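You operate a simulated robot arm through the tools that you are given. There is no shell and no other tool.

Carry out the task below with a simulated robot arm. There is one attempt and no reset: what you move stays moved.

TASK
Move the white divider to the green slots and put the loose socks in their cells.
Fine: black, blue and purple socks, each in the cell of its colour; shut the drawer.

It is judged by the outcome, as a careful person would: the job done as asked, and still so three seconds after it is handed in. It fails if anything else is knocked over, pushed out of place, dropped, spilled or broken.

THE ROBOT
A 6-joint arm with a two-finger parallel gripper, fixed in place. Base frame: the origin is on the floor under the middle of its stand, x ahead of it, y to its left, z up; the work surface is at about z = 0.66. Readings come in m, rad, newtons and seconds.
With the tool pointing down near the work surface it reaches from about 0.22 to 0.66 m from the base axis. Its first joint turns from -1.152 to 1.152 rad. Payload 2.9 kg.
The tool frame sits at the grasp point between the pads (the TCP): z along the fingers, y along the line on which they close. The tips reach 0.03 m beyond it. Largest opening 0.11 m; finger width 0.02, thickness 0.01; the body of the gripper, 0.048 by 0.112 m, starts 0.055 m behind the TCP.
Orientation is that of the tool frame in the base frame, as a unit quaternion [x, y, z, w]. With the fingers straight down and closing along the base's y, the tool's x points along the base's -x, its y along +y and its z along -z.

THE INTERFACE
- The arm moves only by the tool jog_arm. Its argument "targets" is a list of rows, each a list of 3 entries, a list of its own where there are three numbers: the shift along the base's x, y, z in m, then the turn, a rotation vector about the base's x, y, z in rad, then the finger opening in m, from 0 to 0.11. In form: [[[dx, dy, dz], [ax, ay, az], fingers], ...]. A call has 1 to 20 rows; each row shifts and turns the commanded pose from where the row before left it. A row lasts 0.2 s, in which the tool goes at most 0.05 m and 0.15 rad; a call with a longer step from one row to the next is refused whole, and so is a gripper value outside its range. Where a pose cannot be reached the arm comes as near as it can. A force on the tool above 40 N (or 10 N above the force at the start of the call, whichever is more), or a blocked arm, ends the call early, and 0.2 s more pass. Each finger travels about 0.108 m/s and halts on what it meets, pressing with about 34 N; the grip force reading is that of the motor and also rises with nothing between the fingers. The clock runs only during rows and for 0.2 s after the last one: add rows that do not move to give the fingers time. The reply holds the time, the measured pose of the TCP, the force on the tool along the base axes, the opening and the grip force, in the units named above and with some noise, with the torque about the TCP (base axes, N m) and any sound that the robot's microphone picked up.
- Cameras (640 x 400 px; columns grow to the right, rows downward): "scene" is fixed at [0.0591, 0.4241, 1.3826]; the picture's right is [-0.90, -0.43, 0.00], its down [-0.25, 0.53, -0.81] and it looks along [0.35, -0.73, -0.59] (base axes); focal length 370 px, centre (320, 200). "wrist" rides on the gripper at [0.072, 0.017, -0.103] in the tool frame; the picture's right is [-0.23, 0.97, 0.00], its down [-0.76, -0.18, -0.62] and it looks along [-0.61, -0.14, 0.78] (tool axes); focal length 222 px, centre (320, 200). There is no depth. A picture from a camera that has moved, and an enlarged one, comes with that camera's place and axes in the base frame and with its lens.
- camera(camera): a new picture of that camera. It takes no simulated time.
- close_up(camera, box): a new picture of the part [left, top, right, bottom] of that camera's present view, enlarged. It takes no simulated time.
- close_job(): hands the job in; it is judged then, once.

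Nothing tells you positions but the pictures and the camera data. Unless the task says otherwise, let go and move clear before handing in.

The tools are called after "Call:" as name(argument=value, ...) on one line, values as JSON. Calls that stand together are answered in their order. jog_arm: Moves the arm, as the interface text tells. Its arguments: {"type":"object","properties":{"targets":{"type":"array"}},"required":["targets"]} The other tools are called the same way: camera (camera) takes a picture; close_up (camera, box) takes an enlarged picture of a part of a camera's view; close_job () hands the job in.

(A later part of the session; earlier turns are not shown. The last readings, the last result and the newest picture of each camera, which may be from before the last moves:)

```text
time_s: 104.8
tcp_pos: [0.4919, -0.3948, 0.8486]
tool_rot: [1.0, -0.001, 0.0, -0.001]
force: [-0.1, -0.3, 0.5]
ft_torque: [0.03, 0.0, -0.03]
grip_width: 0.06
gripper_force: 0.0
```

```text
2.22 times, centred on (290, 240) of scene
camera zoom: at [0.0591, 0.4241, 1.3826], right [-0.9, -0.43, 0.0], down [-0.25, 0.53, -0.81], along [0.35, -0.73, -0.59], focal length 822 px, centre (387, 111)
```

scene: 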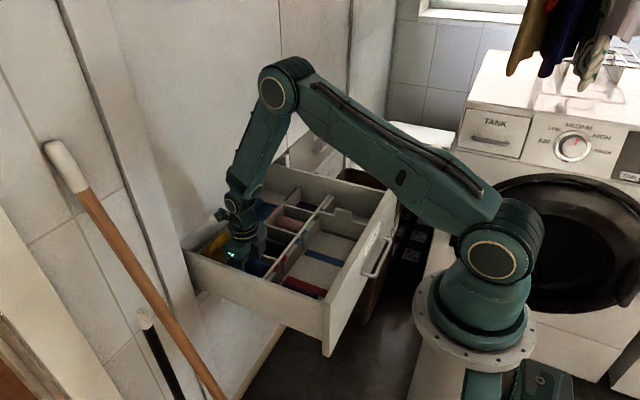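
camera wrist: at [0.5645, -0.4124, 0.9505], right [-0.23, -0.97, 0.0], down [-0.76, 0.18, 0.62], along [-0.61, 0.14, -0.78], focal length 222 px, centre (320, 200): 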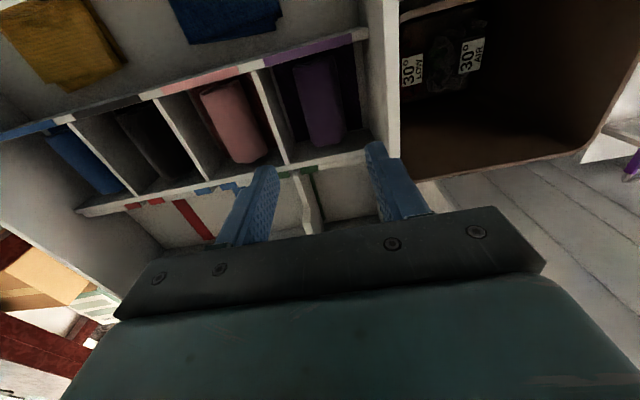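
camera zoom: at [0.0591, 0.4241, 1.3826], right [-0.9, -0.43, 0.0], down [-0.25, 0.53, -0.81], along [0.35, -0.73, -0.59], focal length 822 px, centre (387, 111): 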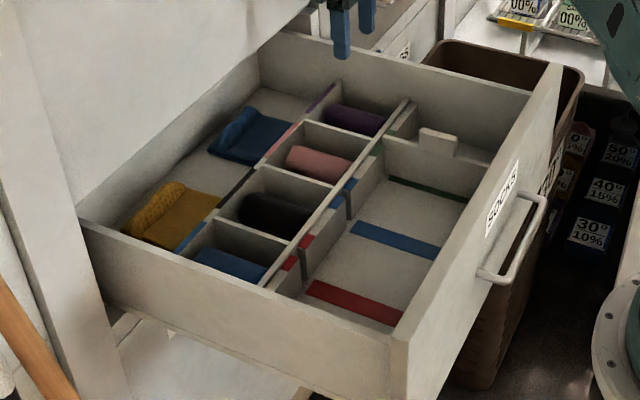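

All three socks are in their cells and the divider is in the green slots. Before shutting the drawer I need to check that nothing (such as the brown bin by the −y side) is in its way.

Call:
close_up(camera="scene", box=[340, 150, 440, 230])

Call:
close_up(camera="scene", box=[170, 150, 290, 300])

Call:
close_up(camera="scene", box=[310, 190, 430, 370])

```text
5.00 times, centred on (390, 190) of scene
camera zoom: at [0.0591, 0.4241, 1.3826], right [-0.9, -0.43, 0.0], down [-0.25, 0.53, -0.81], along [0.35, -0.73, -0.59], focal length 1849 px, centre (-30, 250)
```

zoom: 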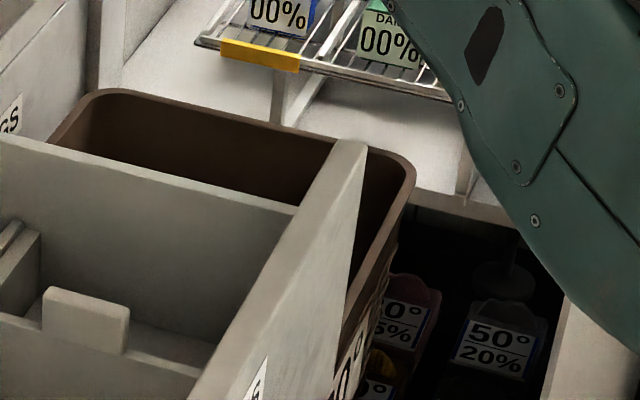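

```text
2.67 times, centred on (230, 225) of scene
camera zoom: at [0.0591, 0.4241, 1.3826], right [-0.9, -0.43, 0.0], down [-0.25, 0.53, -0.81], along [0.35, -0.73, -0.59], focal length 986 px, centre (560, 133)
```

zoom: 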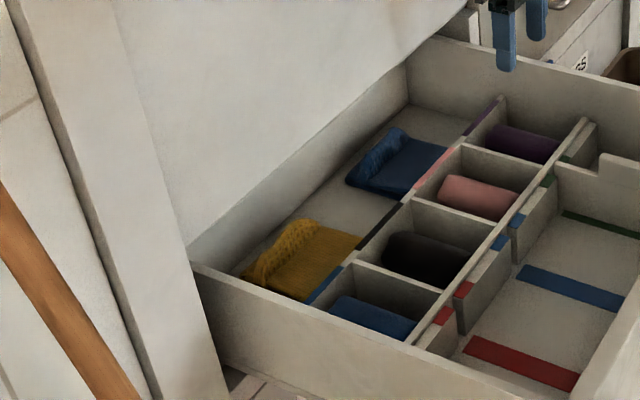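

```text
2.22 times, centred on (370, 280) of scene
camera zoom: at [0.0591, 0.4241, 1.3826], right [-0.9, -0.43, 0.0], down [-0.25, 0.53, -0.81], along [0.35, -0.73, -0.59], focal length 822 px, centre (209, 22)
```

zoom: 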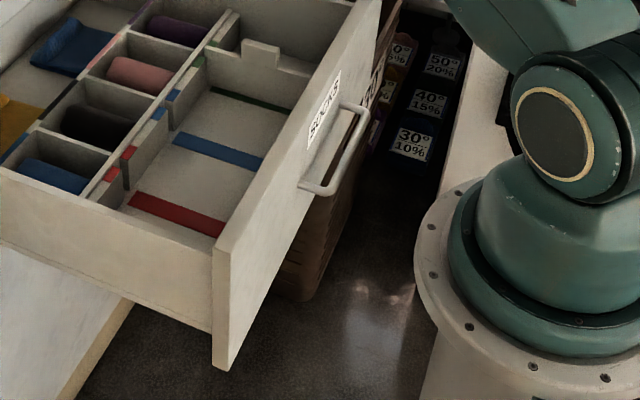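

The bin's rim sits well below and beside the drawer, so the drawer's path is clear. To shut it I'll push the front panel beside the handle with closed fingertips, tilted forward so the gripper body stays clear of the cabinet; first I'll rise, back away from the cabinet, and turn the tool back half a turn.

Call:
jog_arm(targets=[[[0, 0, 0.03], [0, 0, 0], 0.04], [[-0.01, 0, 0.04], [0, 0, 0], 0.02], [[-0.02, 0, 0.04], [0, 0, 0.1], 0.0], [[-0.03, 0.005, 0.03], [0, 0, 0.15], 0.0], [[-0.03, 0.005, 0], [0, 0, 0.15], 0.0], [[-0.03, 0.005, 0], [0, 0, 0.15], 0.0], [[-0.03, 0.005, 0], [0, 0, 0.15], 0.0], [[-0.03, 0.005, 0], [0, 0, 0.15], 0.0], [[0, 0.005, 0], [0, 0, 0.15], 0.0], [[0, 0.005, 0], [0, 0, 0.15], 0.0], [[0, 0.005, 0], [0, 0, 0.15], 0.0], [[0, 0.005, 0], [0, 0, 0.15], 0.0], [[0, 0, 0], [0, 0, 0.15], 0.0], [[0, 0, 0], [0, 0, 0.15], 0.0], [[0, 0, 0], [0, 0, 0.15], 0.0], [[0, 0, 0], [0, 0, 0.15], 0.0], [[0, 0, 0], [0, 0, 0.15], 0.0], [[0, 0, 0], [0, 0, 0.15], 0.0], [[0, 0, 0], [0, 0, 0.15], 0.0]])

Call:
camera(camera="scene")

```text
time_s: 108.8
tcp_pos: [0.3117, -0.3484, 0.989]
tool_rot: [0.314, 0.949, 0.0, 0.0]
force: [0.0, -0.4, 0.2]
ft_torque: [-0.06, 0.0, 0.0]
grip_width: 0.0
gripper_force: 34.1
```

```text
taken
```

scene: 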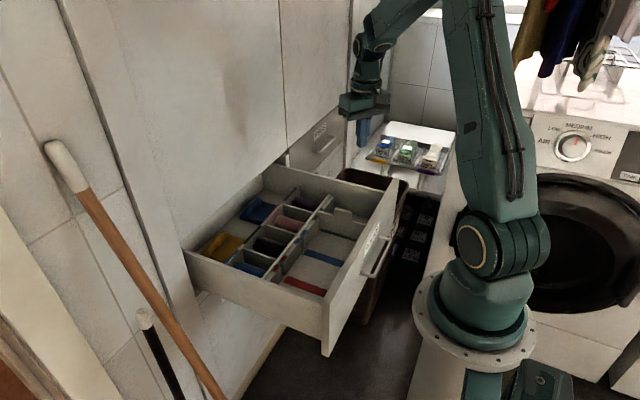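

I'll finish the turn, back the tool off to x≈0.15 in front of the panel, and begin tilting the fingertips forward.

Call:
jog_arm(targets=[[[-0.02, 0, 0], [0, 0, 0.15], 0.0], [[-0.025, 0, 0], [0, 0, 0.15], 0.0], [[-0.025, 0.001, 0], [0, 0, 0.15], 0.0], [[-0.025, 0.001, 0], [0, 0, 0.15], 0.0], [[-0.025, 0.001, 0], [0, 0, 0.039], 0.0], [[-0.025, 0, 0], [0, 0, 0], 0.0], [[-0.017, 0, 0], [0, 0, 0], 0.0], [[0, 0, 0], [0, -0.12, 0], 0.0], [[0, 0, 0], [0, -0.12, 0], 0.0], [[0, 0, 0], [0, -0.12, 0], 0.0], [[0, 0, 0], [0, -0.12, 0], 0.0], [[0, 0, 0], [0, -0.12, 0], 0.0], [[0, 0, 0], [0, 0, 0], 0.0]])

Call:
camera(camera="scene")

Call:
camera(camera="wrist")

```text
time_s: 111.6
tcp_pos: [0.285, -0.2763, 0.9855]
tool_rot: [0.003, 0.955, 0.002, 0.296]
force: [-0.3, -0.5, -0.2]
ft_torque: [0.02, 0.0, 0.01]
grip_width: 0.0
gripper_force: 34.1
out of reach, approached as far as the arm can: row 6, 7, 8, 9, 10, 11, 12
```

```text
taken
```

scene: 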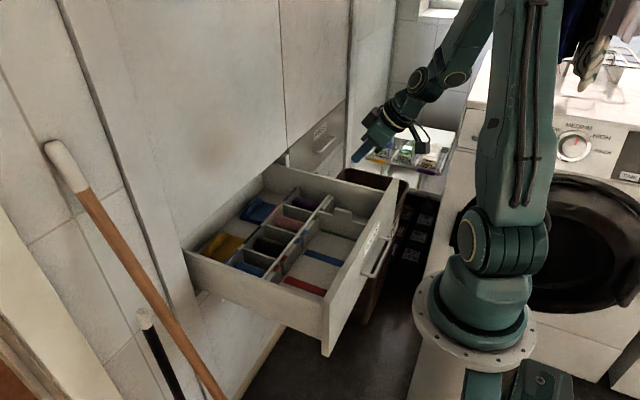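

```text
taken
camera wrist: at [0.1679, -0.2596, 1.0295], right [0.19, 0.97, 0.13], down [0.28, -0.18, 0.94], along [0.94, -0.15, -0.3], focal length 222 px, centre (320, 200)
```

wrist: 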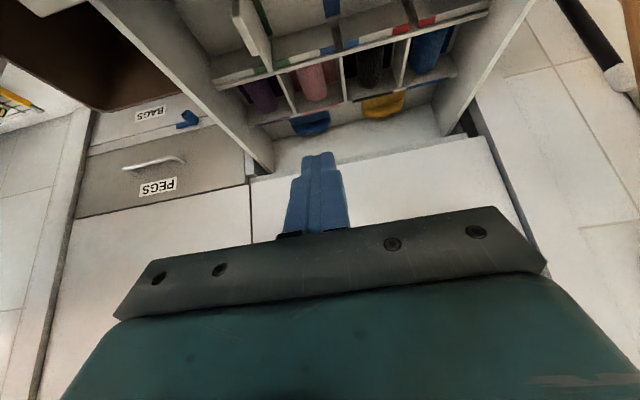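

With the first joint limited to ±66°, a tilted tool can't get that close to the base. I'll go vertical for the first part of the push at y=-0.345 (body kept above the panel top), and tilt later. First untilt and go to (0.19, -0.345).

Call:
jog_arm(targets=[[[0, 0, 0], [0, 0.12, 0], 0.0], [[0, -0.01, 0], [0, 0.12, 0], 0.0], [[0, -0.02, 0], [0, 0.12, 0], 0.0], [[-0.01, -0.02, 0], [0, 0.12, 0], 0.0], [[-0.02, -0.019, 0], [0, 0.12, 0], 0.0], [[-0.025, 0, 0], [0, 0, 0], 0.0], [[-0.025, 0, 0], [0, 0, 0], 0.0], [[-0.015, 0, 0], [0, 0, 0], 0.0], [[0, 0, 0], [0, 0, 0], 0.0]])

Call:
camera(camera="wrist")

```text
time_s: 113.6
tcp_pos: [0.1915, -0.346, 0.9851]
tool_rot: [0.003, 1.0, -0.001, 0.001]
force: [0.4, -0.7, 0.2]
ft_torque: [-0.02, 0.01, 0.0]
grip_width: 0.0
gripper_force: 33.7
```

```text
taken
camera wrist: at [0.1199, -0.3297, 1.0882], right [0.23, 0.97, 0.0], down [0.76, -0.18, 0.62], along [0.61, -0.14, -0.78], focal length 222 px, centre (320, 200)
```

wrist: 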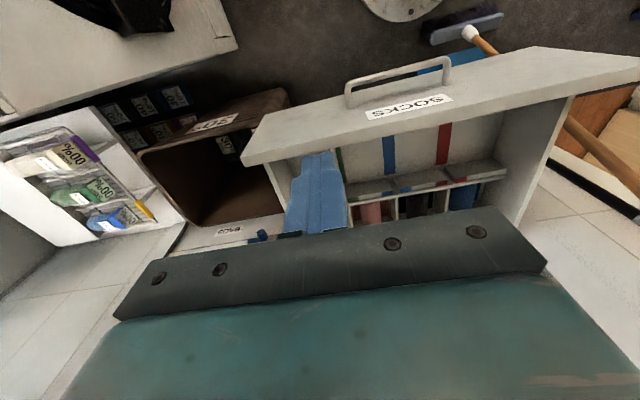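

The panel's −y end is at y≈-0.466 and the handle spans y≈-0.30 to -0.16, so pushing at y=-0.346 is clear of it. I'll descend to z≈0.785 in front of the panel.

Call:
jog_arm(targets=[[[0, 0, -0.03], [0, 0, 0.003], 0.0], [[0, 0, -0.04], [0, 0, 0.003], 0.0], [[0, 0, -0.04], [0, 0, 0], 0.0], [[0, 0, -0.04], [0, 0, 0], 0.0], [[0, 0, -0.03], [0, 0, 0], 0.0], [[0, 0, -0.02], [0, 0, 0], 0.0], [[0, 0, 0], [0, 0, 0], 0.0]])

Call:
camera(camera="wrist")

Call:
close_up(camera="scene", box=[310, 100, 470, 300])

```text
time_s: 115.2
tcp_pos: [0.1909, -0.3476, 0.7846]
tool_rot: [0.001, 1.0, 0.0, 0.0]
force: [1.1, -0.3, 0.0]
ft_torque: [0.01, -0.01, -0.01]
grip_width: 0.0
gripper_force: 33.0
```

```text
taken
camera wrist: at [0.1182, -0.3302, 0.8885], right [0.23, 0.97, 0.0], down [0.76, -0.18, 0.62], along [0.61, -0.14, -0.78], focal length 222 px, centre (320, 200)
```

wrist: 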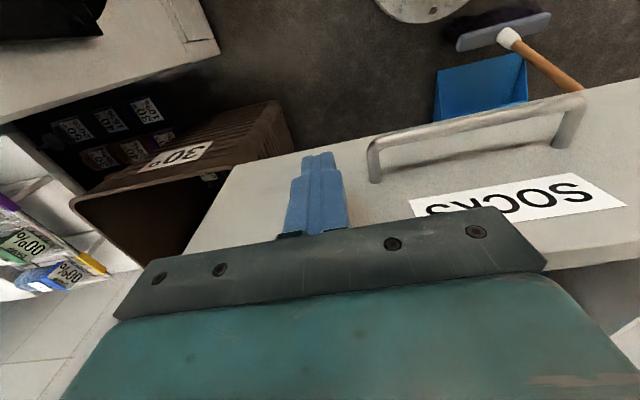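

```text
2.00 times, centred on (390, 200) of scene
camera zoom: at [0.0591, 0.4241, 1.3826], right [-0.9, -0.43, 0.0], down [-0.25, 0.53, -0.81], along [0.35, -0.73, -0.59], focal length 740 px, centre (180, 200)
```

zoom: 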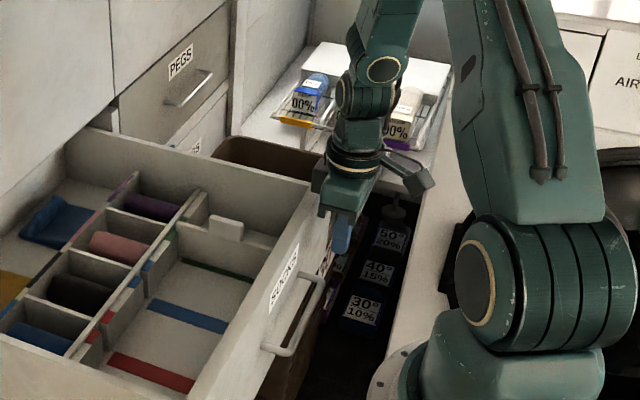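

The fingertips are in front of the panel with the body above its top edge. I'll push gently in +x and see how the drawer responds.

Call:
jog_arm(targets=[[[0.01, 0, 0], [0, 0, 0], 0.0], [[0.01, 0, 0], [0, 0, 0], 0.0], [[0.008, 0, 0], [0, 0, 0], 0.0], [[0.008, 0, 0], [0, 0, 0], 0.0], [[0.008, 0, 0], [0, 0, 0], 0.0], [[0.008, 0, 0], [0, 0, 0], 0.0], [[0.008, 0, 0], [0, 0, 0], 0.0], [[0.008, 0, 0], [0, 0, 0], 0.0], [[0, 0, 0], [0, 0, 0], 0.0]])

Call:
camera(camera="wrist")

Call:
close_up(camera="scene", box=[170, 100, 450, 330])

```text
time_s: 117.2
tcp_pos: [0.2605, -0.3451, 0.7849]
tool_rot: [0.001, 1.0, 0.001, 0.0]
force: [0.5, 0.0, 0.5]
ft_torque: [-0.02, -0.02, 0.02]
grip_width: 0.0002
gripper_force: 33.6
```

```text
taken
camera wrist: at [0.1878, -0.3294, 0.8882], right [0.23, 0.97, 0.0], down [0.76, -0.18, 0.62], along [0.61, -0.14, -0.78], focal length 222 px, centre (320, 200)
```

wrist: 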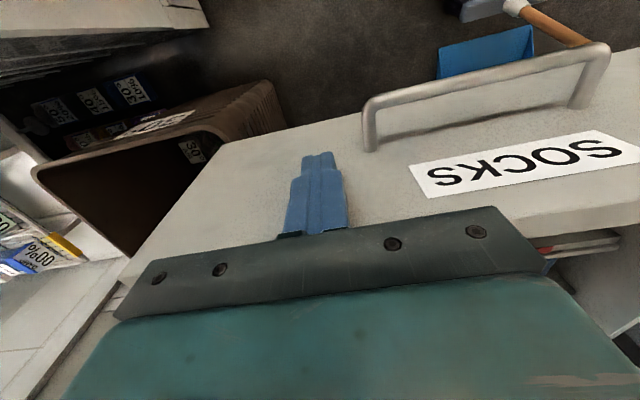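

```text
1.74 times, centred on (310, 215) of scene
camera zoom: at [0.0591, 0.4241, 1.3826], right [-0.9, -0.43, 0.0], down [-0.25, 0.53, -0.81], along [0.35, -0.73, -0.59], focal length 643 px, centre (337, 174)
```

zoom: 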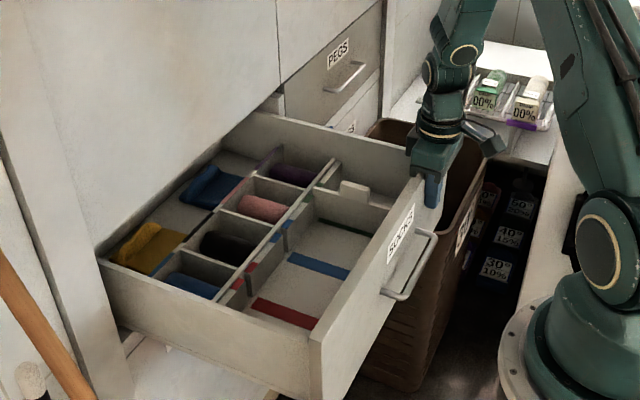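

The drawer slides easily and straight. I'll continue pushing steadily, then check.

Call:
jog_arm(targets=[[[0.01, 0, 0], [0, 0, 0], 0.0], [[0.012, 0, 0], [0, 0, 0], 0.0], [[0.012, 0, 0], [0, 0, 0], 0.0], [[0.012, 0, 0], [0, 0, 0], 0.0], [[0.012, 0, 0], [0, 0, 0], 0.0], [[0.012, 0, 0], [0, 0, 0], 0.0], [[0.012, 0, 0], [0, 0, 0], 0.0], [[0.012, 0, 0], [0, 0, 0], 0.0], [[0.01, 0, 0], [0, 0, 0], 0.0], [[0.008, 0, 0], [0, 0, 0], 0.0], [[0, 0, 0], [0, 0, 0], 0.0]])

Call:
camera(camera="scene")

Call:
camera(camera="wrist")

```text
time_s: 119.6
tcp_pos: [0.3717, -0.3467, 0.7871]
tool_rot: [-0.001, 1.0, 0.0, 0.0]
force: [-0.6, -0.1, 0.6]
ft_torque: [0.01, 0.03, 0.0]
grip_width: 0.0
gripper_force: 34.8
```

```text
taken
```

scene: 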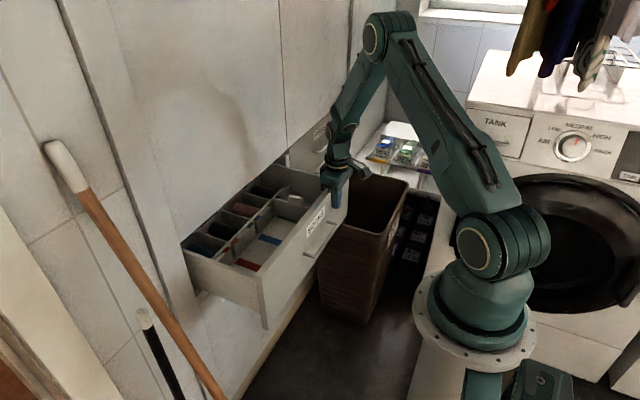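

```text
taken
camera wrist: at [0.2994, -0.3297, 0.8886], right [0.23, 0.97, 0.0], down [0.76, -0.18, 0.62], along [0.61, -0.14, -0.78], focal length 222 px, centre (320, 200)
```

wrist: 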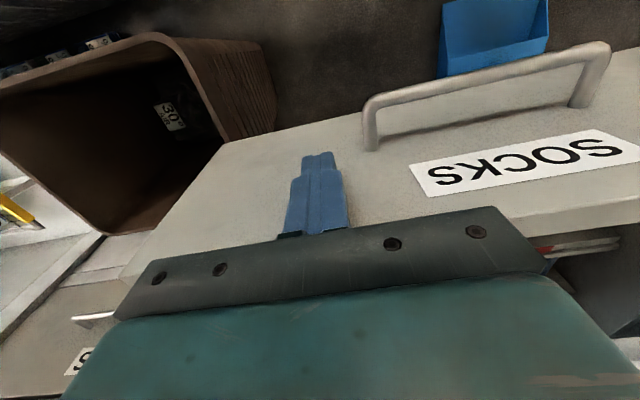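

The drawer is sliding in under the upper cabinet. I'll push further to x≈0.46, then change to the forward tilt for the final part.

Call:
jog_arm(targets=[[[0.01, 0, 0], [0, 0, 0], 0.0], [[0.012, 0, 0], [0, 0, 0], 0.0], [[0.012, 0, 0], [0, 0, 0], 0.0], [[0.012, 0, 0], [0, 0, 0], 0.0], [[0.012, 0, 0], [0, 0, 0], 0.0], [[0.012, 0, 0], [0, 0, 0], 0.0], [[0.01, 0, 0], [0, 0, 0], 0.0], [[0.008, 0, 0], [0, 0, 0], 0.0], [[0, 0, 0], [0, 0, 0], 0.0], [[-0.015, 0, 0], [0, 0, 0], 0.0], [[-0.02, 0, 0], [0, 0, 0], 0.0], [[0, 0, 0], [0, 0, 0], 0.0]])

Call:
camera(camera="scene")

Call:
camera(camera="wrist")

```text
time_s: 122.2
tcp_pos: [0.4225, -0.345, 0.7866]
tool_rot: [0.0, 1.0, 0.001, 0.0]
force: [0.2, -0.2, -0.5]
ft_torque: [0.03, 0.0, -0.01]
grip_width: 0.0
gripper_force: 33.9
```

```text
taken
```

scene: 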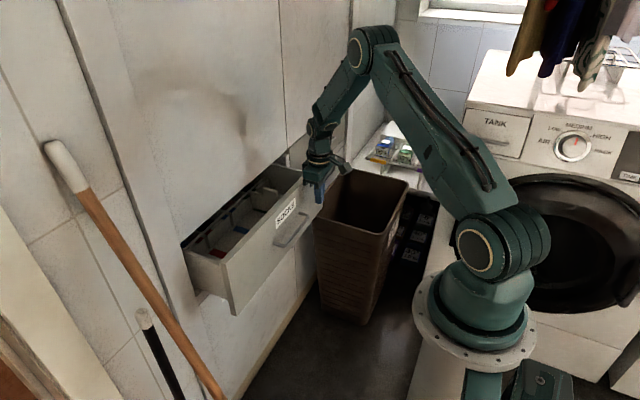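

```text
taken
camera wrist: at [0.3509, -0.3287, 0.8893], right [0.23, 0.97, 0.0], down [0.76, -0.18, 0.62], along [0.61, -0.14, -0.78], focal length 222 px, centre (320, 200)
```

wrist: 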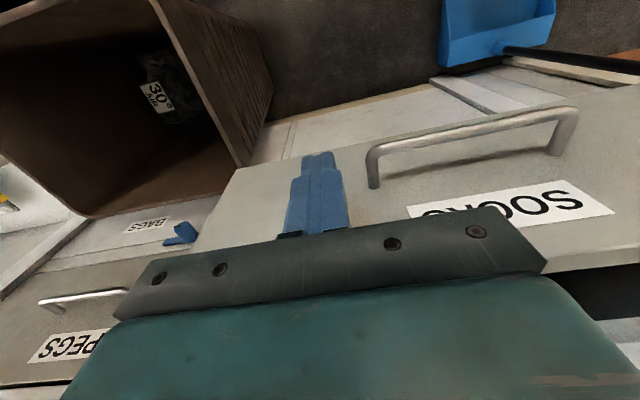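

The panel's outer face is now near x≈0.468 and I've backed off 3.5 cm. I'll tilt the fingertips forward about 34°.

Call:
jog_arm(targets=[[[0, 0, 0], [0, -0.12, 0], 0.0], [[0, 0, 0], [0, -0.12, 0], 0.0], [[0, 0, 0], [0, -0.12, 0], 0.0], [[0, 0, 0], [0, -0.12, 0], 0.0], [[0, 0, 0], [0, -0.12, 0], 0.0], [[0, 0, 0], [0, 0, 0], 0.0]])

Call:
camera(camera="wrist")

Call:
close_up(camera="scene", box=[170, 80, 430, 330])

```text
time_s: 123.6
tcp_pos: [0.4235, -0.3456, 0.786]
tool_rot: [0.0, 0.955, -0.001, 0.297]
force: [0.1, 0.8, -0.1]
ft_torque: [0.01, -0.01, -0.01]
grip_width: 0.0001
gripper_force: 34.3
```

```text
taken
camera wrist: at [0.3058, -0.3298, 0.8291], right [0.19, 0.97, 0.13], down [0.28, -0.18, 0.94], along [0.94, -0.14, -0.3], focal length 222 px, centre (320, 200)
```

wrist: 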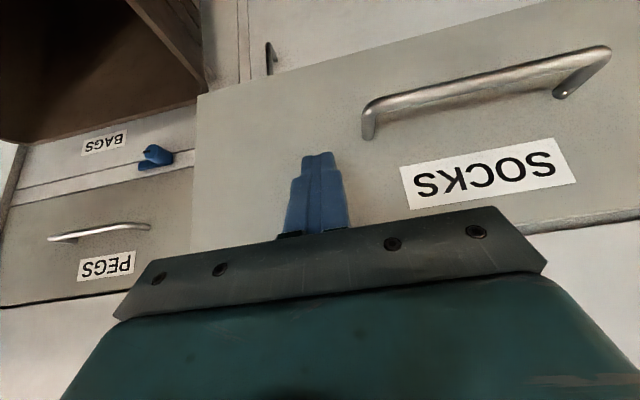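

```text
1.60 times, centred on (300, 205) of scene
camera zoom: at [0.0591, 0.4241, 1.3826], right [-0.9, -0.43, 0.0], down [-0.25, 0.53, -0.81], along [0.35, -0.73, -0.59], focal length 592 px, centre (352, 192)
```

zoom: 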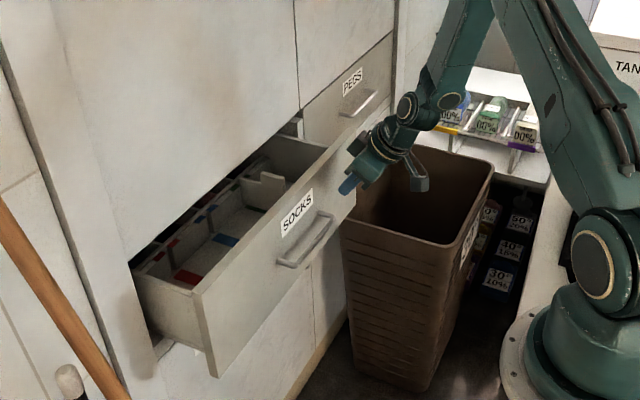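

I notice a small dark-blue object by the PEGS/BAGS fronts next to this drawer. I'll zoom in on it to make sure it isn't in the way.

Call:
close_up(camera="wrist", box=[90, 90, 250, 230])

Call:
close_up(camera="scene", box=[270, 120, 330, 180])

Call:
close_up(camera="scene", box=[170, 200, 290, 320])

```text
2.86 times, centred on (170, 160) of wrist
camera zoom: at [0.3058, -0.3298, 0.8291], right [0.19, 0.97, 0.13], down [0.28, -0.18, 0.94], along [0.94, -0.14, -0.3], focal length 635 px, centre (749, 314)
```

zoom: 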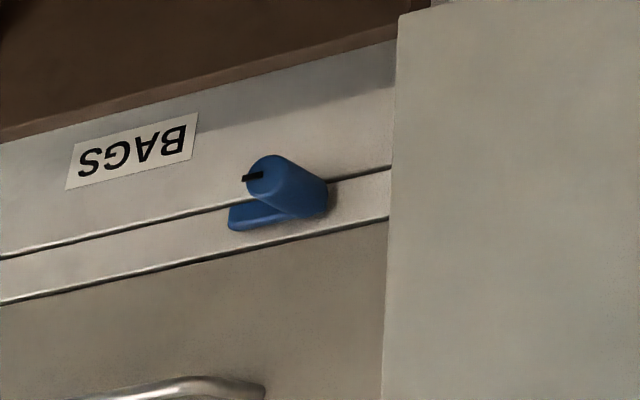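

```text
6.67 times, centred on (300, 150) of scene
camera zoom: at [0.0591, 0.4241, 1.3826], right [-0.9, -0.43, 0.0], down [-0.25, 0.53, -0.81], along [0.35, -0.73, -0.59], focal length 2465 px, centre (453, 533)
```

zoom: 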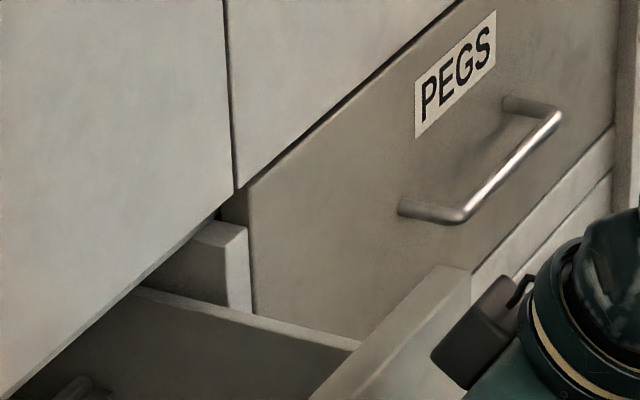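

```text
3.33 times, centred on (230, 260) of scene
camera zoom: at [0.0591, 0.4241, 1.3826], right [-0.9, -0.43, 0.0], down [-0.25, 0.53, -0.81], along [0.35, -0.73, -0.59], focal length 1233 px, centre (620, 0)
```

zoom: 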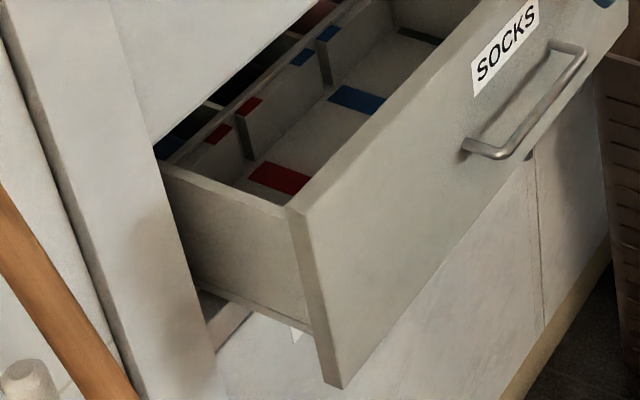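

That is just a turn-catch on the neighbouring BAGS front at y≈-0.63, well clear of this drawer (its panel ends at y≈-0.466). I'll resume pushing with the tilted fingertips.

Call:
jog_arm(targets=[[[0.01, 0, 0], [0, 0, 0], 0.0], [[0.01, 0, 0], [0, 0, 0], 0.0], [[0.01, 0, 0], [0, 0, 0], 0.0], [[0.01, 0, 0], [0, 0, 0], 0.0], [[0.01, 0, 0], [0, 0, 0], 0.0], [[0.01, 0, 0], [0, 0, 0], 0.0], [[0.01, 0, 0], [0, 0, 0], 0.0], [[0.01, 0, 0], [0, 0, 0], 0.0], [[0, 0, 0], [0, 0, 0], 0.0]])

Call:
camera(camera="wrist")

Call:
close_up(camera="scene", box=[170, 80, 430, 330])

```text
time_s: 125.6
tcp_pos: [0.5054, -0.3456, 0.7856]
tool_rot: [0.0, 0.955, 0.0, 0.296]
force: [-0.1, -0.1, -0.3]
ft_torque: [-0.02, -0.01, 0.0]
grip_width: 0.0003
gripper_force: 33.8
```

```text
taken
camera wrist: at [0.3862, -0.3295, 0.8295], right [0.19, 0.97, 0.13], down [0.28, -0.18, 0.94], along [0.94, -0.14, -0.3], focal length 222 px, centre (320, 200)
```

wrist: 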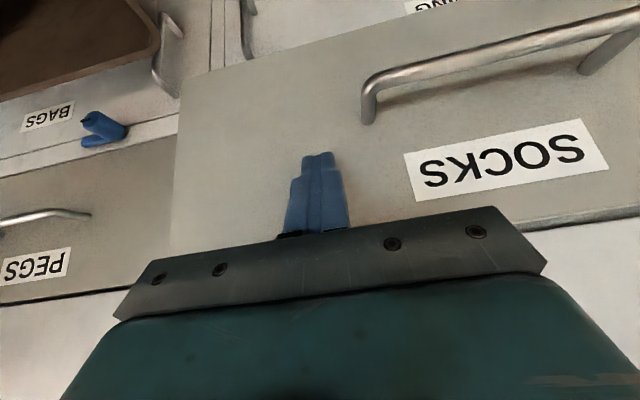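

```text
1.60 times, centred on (300, 205) of scene
camera zoom: at [0.0591, 0.4241, 1.3826], right [-0.9, -0.43, 0.0], down [-0.25, 0.53, -0.81], along [0.35, -0.73, -0.59], focal length 592 px, centre (352, 192)
```

zoom: 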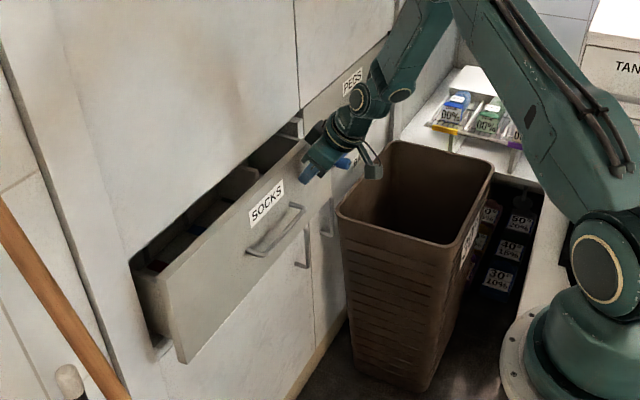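

The drawer is about 5 cm from shut. I'll keep pushing gently until it seats.

Call:
jog_arm(targets=[[[0.008, 0, 0], [0, 0, 0], 0.0], [[0.008, 0, 0], [0, 0, 0], 0.0], [[0.008, 0, 0], [0, 0, 0], 0.0], [[0.008, 0, 0], [0, 0, 0], 0.0], [[0.006, 0, 0], [0, 0, 0], 0.0], [[0, 0, 0], [0, 0, 0], 0.0]])

Call:
camera(camera="wrist")

Call:
close_up(camera="scene", box=[170, 120, 350, 330])

```text
time_s: 127.0
tcp_pos: [0.5416, -0.3466, 0.7866]
tool_rot: [0.0, 0.956, 0.0, 0.295]
force: [-0.9, 0.2, 0.9]
ft_torque: [0.0, -0.01, 0.0]
grip_width: 0.0002
gripper_force: 33.9
```

```text
taken
camera wrist: at [0.4248, -0.3292, 0.83], right [0.19, 0.97, 0.13], down [0.28, -0.18, 0.94], along [0.94, -0.14, -0.3], focal length 222 px, centre (320, 200)
```

wrist: 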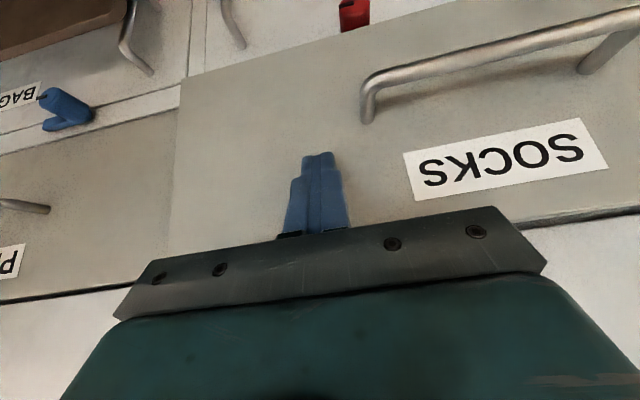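

```text
1.90 times, centred on (260, 225) of scene
camera zoom: at [0.059, 0.4241, 1.3826], right [-0.9, -0.43, 0.0], down [-0.25, 0.53, -0.81], along [0.35, -0.73, -0.59], focal length 704 px, centre (434, 152)
```

zoom: 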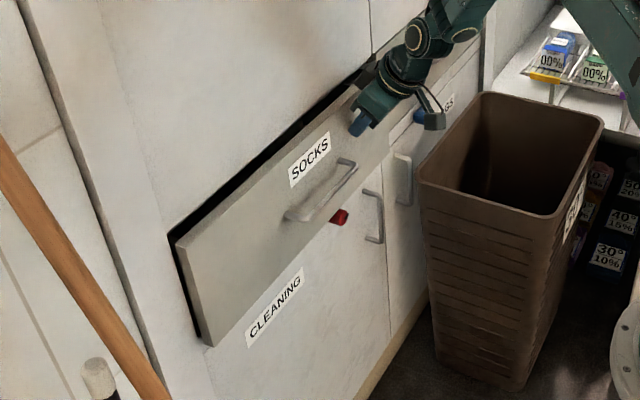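

A red turn-catch has come into view under the SOCKS panel. I'll look closely at it before pushing the last few centimetres.

Call:
close_up(camera="wrist", box=[290, 0, 450, 100])

Call:
close_up(camera="scene", box=[240, 170, 300, 230])

Call:
close_up(camera="wrist", box=[0, 50, 160, 150])

Call:
close_up(camera="scene", box=[210, 230, 290, 310])

```text
4.00 times, centred on (370, 50) of wrist
camera zoom: at [0.4248, -0.3292, 0.83], right [0.19, 0.97, 0.13], down [0.28, -0.18, 0.94], along [0.94, -0.14, -0.3], focal length 888 px, centre (120, 800)
```

zoom: 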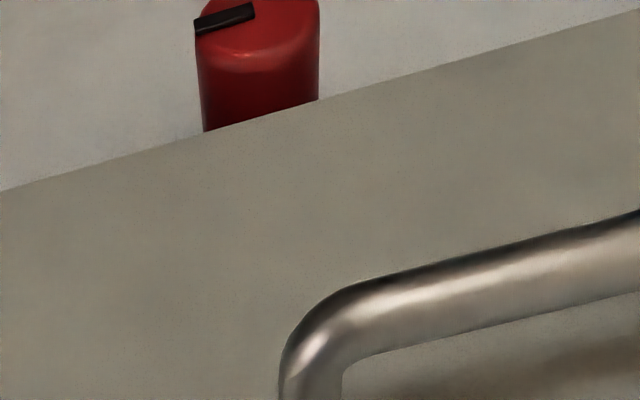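

```text
6.67 times, centred on (270, 200) of scene
camera zoom: at [0.059, 0.4241, 1.3826], right [-0.9, -0.43, 0.0], down [-0.25, 0.53, -0.81], along [0.35, -0.73, -0.59], focal length 2465 px, centre (653, 200)
```

zoom: 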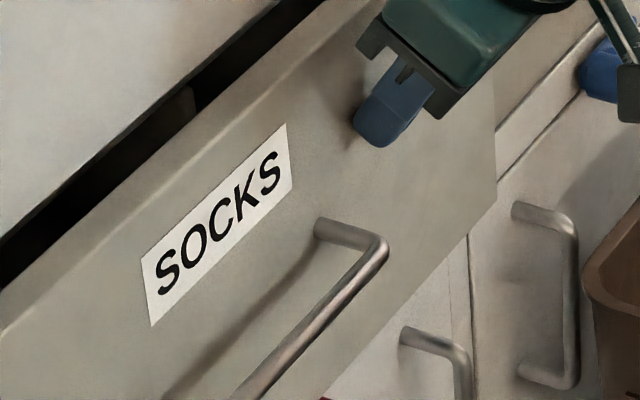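

```text
4.00 times, centred on (80, 100) of wrist
camera zoom: at [0.4248, -0.3292, 0.83], right [0.19, 0.97, 0.13], down [0.28, -0.18, 0.94], along [0.94, -0.14, -0.3], focal length 888 px, centre (1280, 600)
```

zoom: 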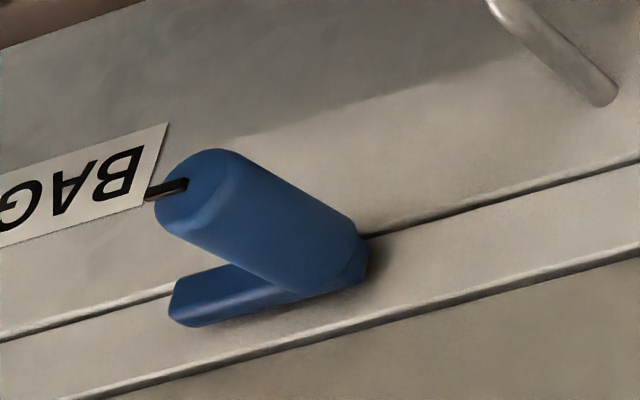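

```text
5.00 times, centred on (250, 270) of scene
camera zoom: at [0.059, 0.4241, 1.3826], right [-0.9, -0.43, 0.0], down [-0.25, 0.53, -0.81], along [0.35, -0.73, -0.59], focal length 1849 px, centre (670, -150)
```

zoom: 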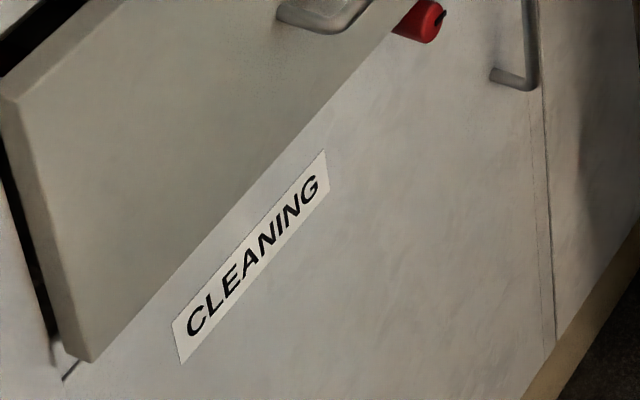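

The red catch sits below the drawer panel's bottom edge (z≈0.614), turned horizontally like the blue one, so it doesn't block the panel. I'll push the last stretch in small steps and watch the force.

Call:
jog_arm(targets=[[[0.005, 0, 0], [0, 0, 0], 0.0], [[0.005, 0, 0], [0, 0, 0], 0.0], [[0.004, 0, 0], [0, 0, 0], 0.0], [[0, 0, 0], [0, 0, 0], 0.0]])

Call:
close_up(camera="scene", box=[170, 120, 350, 330])

Call:
camera(camera="wrist")

```text
time_s: 128.0
tcp_pos: [0.5556, -0.3449, 0.7865]
tool_rot: [0.0, 0.955, 0.0, 0.295]
force: [-2.2, -0.4, 0.4]
ft_torque: [-0.05, 0.05, -0.01]
grip_width: 0.0002
gripper_force: 34.0
```

```text
1.90 times, centred on (260, 225) of scene
camera zoom: at [0.059, 0.4241, 1.3826], right [-0.9, -0.43, 0.0], down [-0.25, 0.53, -0.81], along [0.35, -0.73, -0.59], focal length 704 px, centre (434, 152)
```

zoom: 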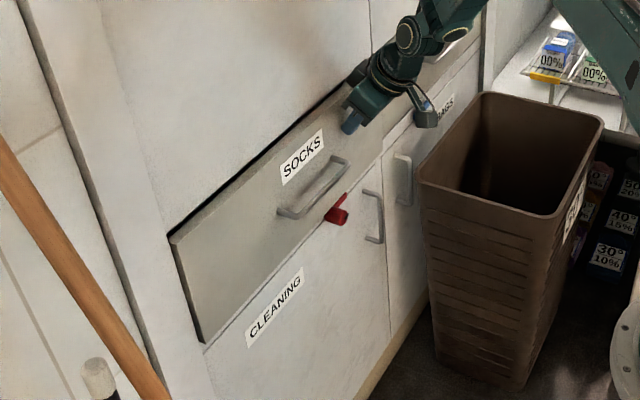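

```text
taken
camera wrist: at [0.4382, -0.3294, 0.8298], right [0.19, 0.97, 0.13], down [0.28, -0.18, 0.94], along [0.94, -0.14, -0.3], focal length 222 px, centre (320, 200)
```

wrist: 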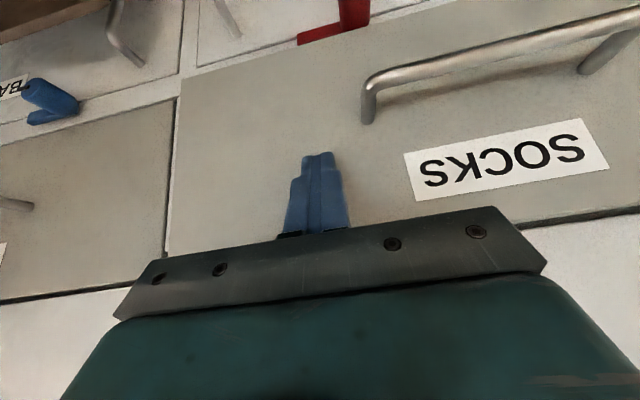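

It is nearly flush with its neighbours. I'll push the last millimetres until the force rises.

Call:
jog_arm(targets=[[[0.003, 0, 0], [0, 0, 0], 0.0], [[0.003, 0, 0], [0, 0, 0], 0.0], [[0, 0, 0], [0, 0, 0], 0.0]])

Call:
close_up(camera="scene", box=[170, 120, 350, 330])

```text
time_s: 128.8
tcp_pos: [0.5621, -0.3458, 0.7867]
tool_rot: [0.0, 0.955, 0.0, 0.295]
force: [-1.2, 1.1, 0.2]
ft_torque: [0.02, -0.01, 0.0]
grip_width: 0.0
gripper_force: 33.8
```

```text
1.90 times, centred on (260, 225) of scene
camera zoom: at [0.059, 0.4241, 1.3826], right [-0.9, -0.43, 0.0], down [-0.25, 0.53, -0.81], along [0.35, -0.73, -0.59], focal length 704 px, centre (434, 152)
```

zoom: 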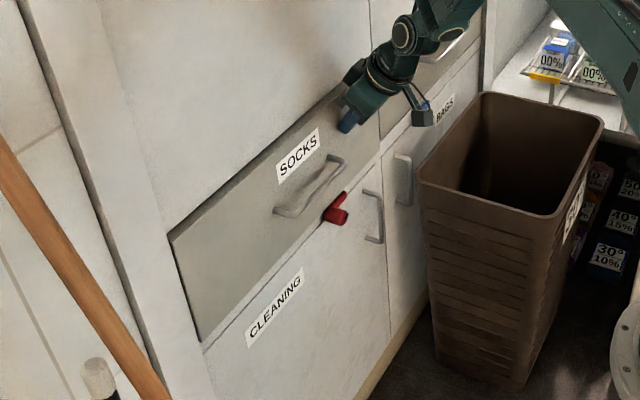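

Call:
jog_arm(targets=[[[0.003, 0, 0], [0, 0, 0], 0.0], [[0.003, 0, 0], [0, 0, 0], 0.0], [[0.002, 0, 0], [0, 0, 0], 0.0], [[0, 0, 0], [0, 0, 0], 0.0]])

Call:
close_up(camera="scene", box=[170, 120, 350, 330])

Call:
close_up(camera="scene", box=[250, 120, 330, 200])

```text
time_s: 129.8
tcp_pos: [0.5691, -0.3462, 0.7864]
tool_rot: [0.0, 0.955, 0.0, 0.296]
force: [-2.6, 0.3, 0.7]
ft_torque: [-0.05, 0.04, -0.06]
grip_width: 0.0001
gripper_force: 34.1
```

```text
1.90 times, centred on (260, 225) of scene
camera zoom: at [0.059, 0.4241, 1.3826], right [-0.9, -0.43, 0.0], down [-0.25, 0.53, -0.81], along [0.35, -0.73, -0.59], focal length 704 px, centre (434, 152)
```

zoom: 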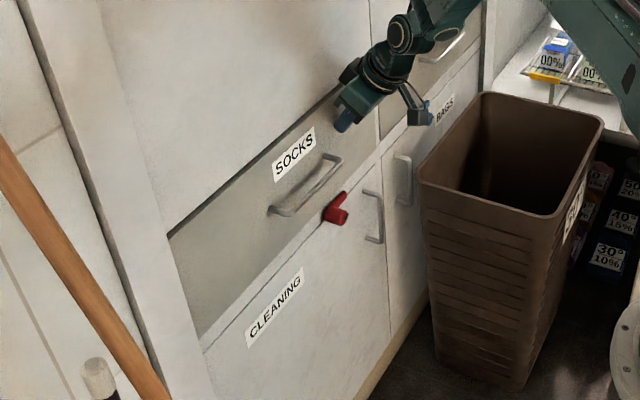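

```text
5.00 times, centred on (290, 160) of scene
camera zoom: at [0.059, 0.4241, 1.3826], right [-0.9, -0.43, 0.0], down [-0.25, 0.53, -0.81], along [0.35, -0.73, -0.59], focal length 1849 px, centre (470, 400)
```

zoom: 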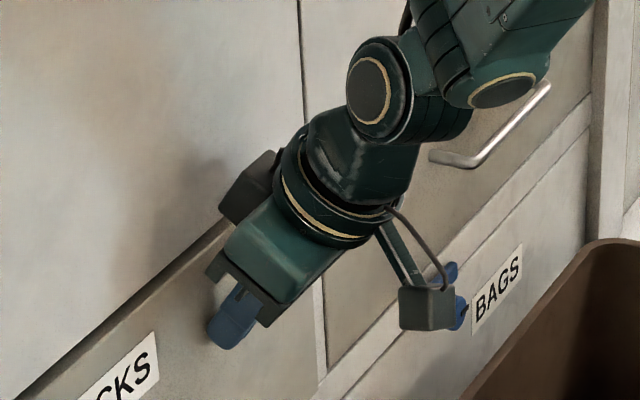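

Call:
camera(camera="wrist")

Call:
close_up(camera="wrist", box=[100, 20, 260, 120])

Call:
close_up(camera="scene", box=[200, 200, 280, 310])

Call:
close_up(camera="wrist", box=[480, 160, 640, 260])

```text
taken
camera wrist: at [0.4518, -0.33, 0.8295], right [0.19, 0.97, 0.13], down [0.28, -0.18, 0.94], along [0.94, -0.14, -0.3], focal length 222 px, centre (320, 200)
```

wrist: 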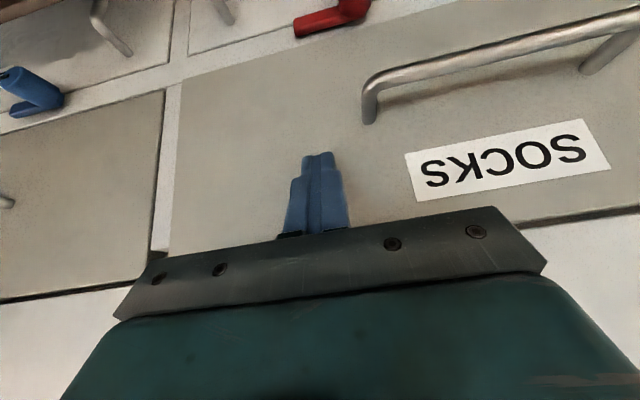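

```text
4.00 times, centred on (180, 70) of wrist
camera zoom: at [0.4518, -0.33, 0.8295], right [0.19, 0.97, 0.13], down [0.28, -0.18, 0.94], along [0.94, -0.14, -0.3], focal length 888 px, centre (880, 720)
```

zoom: 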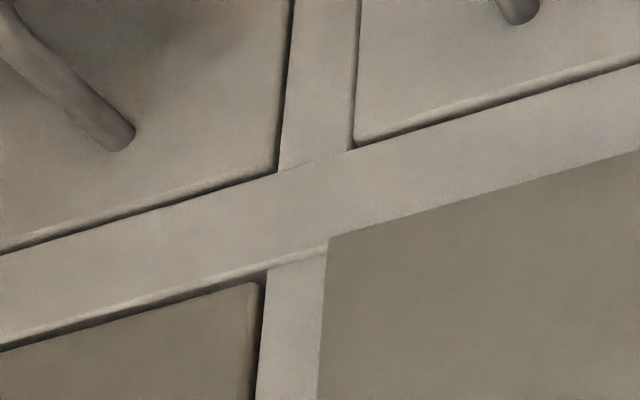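

```text
3.64 times, centred on (240, 255) of scene
camera zoom: at [0.059, 0.4241, 1.3826], right [-0.9, -0.43, 0.0], down [-0.25, 0.53, -0.81], along [0.35, -0.73, -0.59], focal length 1345 px, centre (611, 0)
```

zoom: 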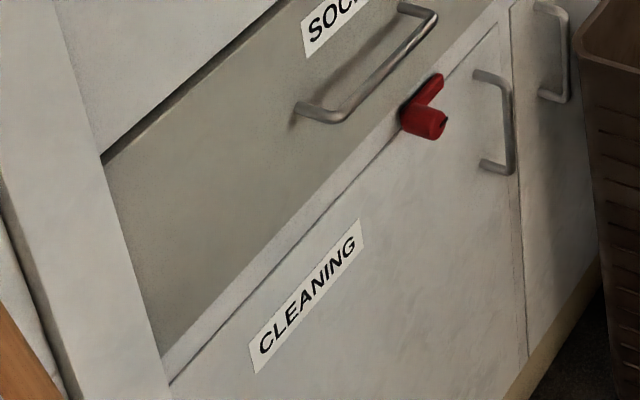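

```text
4.00 times, centred on (560, 210) of wrist
camera zoom: at [0.4518, -0.33, 0.8295], right [0.19, 0.97, 0.13], down [0.28, -0.18, 0.94], along [0.94, -0.14, -0.3], focal length 888 px, centre (-640, 160)
```

zoom: 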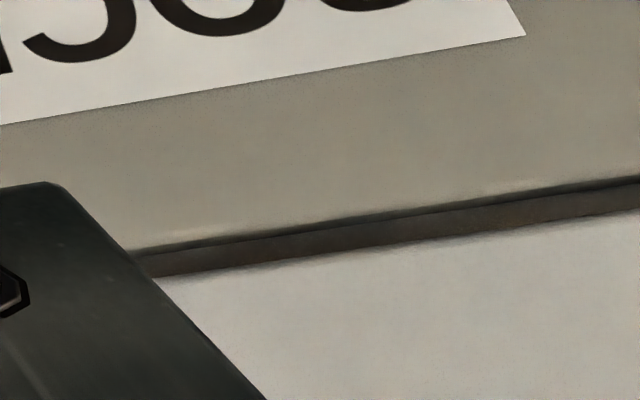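

The panel is still proud of the frame by roughly 5 mm (no shadow gap yet like its neighbours). I'll keep pushing in small steps.

Call:
jog_arm(targets=[[[0.002, 0, 0], [0, 0, 0], 0.0], [[0.002, 0, 0], [0, 0, 0], 0.0], [[0.002, 0, 0], [0, 0, 0], 0.0], [[0, 0, 0], [0, 0, 0], 0.0]])

Call:
close_up(camera="wrist", box=[100, 20, 260, 120])

Call:
close_up(camera="scene", box=[190, 120, 330, 310])

```text
time_s: 130.8
tcp_pos: [0.5757, -0.346, 0.7855]
tool_rot: [0.0, 0.956, 0.001, 0.294]
force: [-14.9, 2.4, 6.6]
ft_torque: [0.04, 0.11, 0.04]
grip_width: 0.0001
gripper_force: 33.8
```

```text
4.00 times, centred on (180, 70) of wrist
camera zoom: at [0.4573, -0.3296, 0.8294], right [0.19, 0.97, 0.13], down [0.28, -0.18, 0.94], along [0.94, -0.14, -0.3], focal length 888 px, centre (880, 720)
```

zoom: 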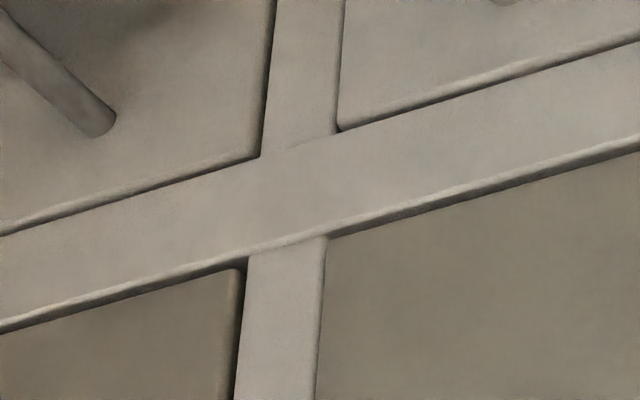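

```text
2.11 times, centred on (260, 215) of scene
camera zoom: at [0.0586, 0.4242, 1.3826], right [-0.9, -0.43, 0.0], down [-0.25, 0.53, -0.81], along [0.35, -0.73, -0.59], focal length 779 px, centre (446, 168)
```

zoom: 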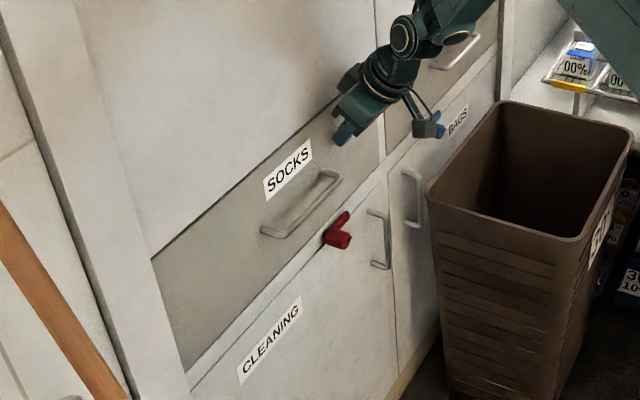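

The force rose to 15 N at the fingertips and the panel now sits flush in the frame like its neighbours: the drawer is shut. I'll back away and confirm it stays.

Call:
jog_arm(targets=[[[-0.005, 0, 0], [0, 0, 0], 0.0], [[-0.015, 0, 0], [0, 0, 0], 0.0], [[-0.025, 0, 0], [0, 0, 0], 0.0], [[-0.03, 0, 0], [0, 0, 0], 0.0], [[-0.03, 0, 0.01], [0, 0, 0], 0.0], [[-0.02, 0, 0.03], [0, 0, 0], 0.0], [[-0.01, 0, 0.04], [0, 0.1, 0], 0.0], [[0, 0.01, 0.04], [0, 0.1, 0], 0.02], [[0, 0.02, 0.03], [0, 0.1, 0], 0.03], [[0, 0.02, 0.03], [0, 0.1, 0], 0.03], [[0, 0, 0], [0, 0, 0], 0.03]])

Call:
camera(camera="scene")

Call:
camera(camera="wrist")

Call:
close_up(camera="scene", box=[170, 120, 350, 330])

```text
time_s: 133.2
tcp_pos: [0.4417, -0.2941, 0.9667]
tool_rot: [0.0, 0.995, 0.0, 0.1]
force: [-0.2, -0.3, -0.5]
ft_torque: [0.04, 0.01, 0.01]
grip_width: 0.0301
gripper_force: 0.1
```

```text
taken
```

scene: 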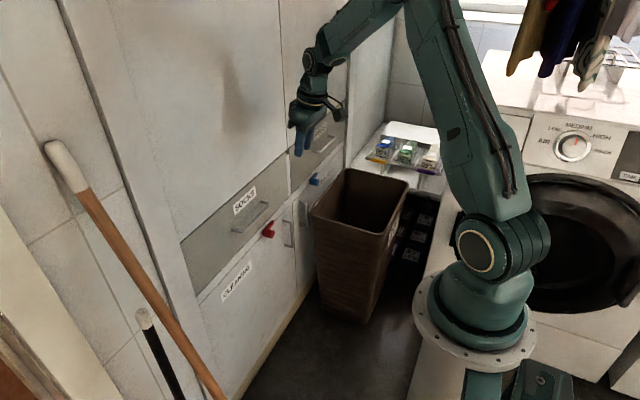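

```text
taken
camera wrist: at [0.3509, -0.2787, 1.0527], right [0.22, 0.97, 0.05], down [0.62, -0.18, 0.76], along [0.75, -0.14, -0.65], focal length 222 px, centre (320, 200)
```

wrist: 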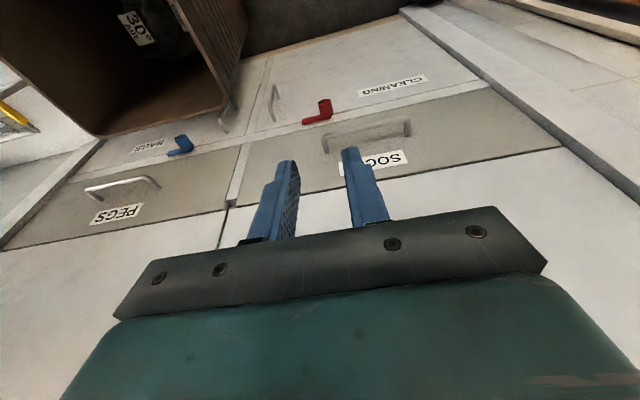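

```text
1.90 times, centred on (260, 225) of scene
camera zoom: at [0.0591, 0.4241, 1.3826], right [-0.9, -0.43, 0.0], down [-0.25, 0.53, -0.81], along [0.35, -0.73, -0.59], focal length 704 px, centre (434, 152)
```

zoom: 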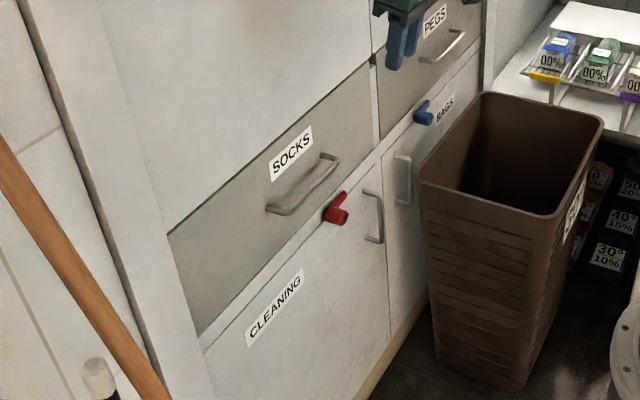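

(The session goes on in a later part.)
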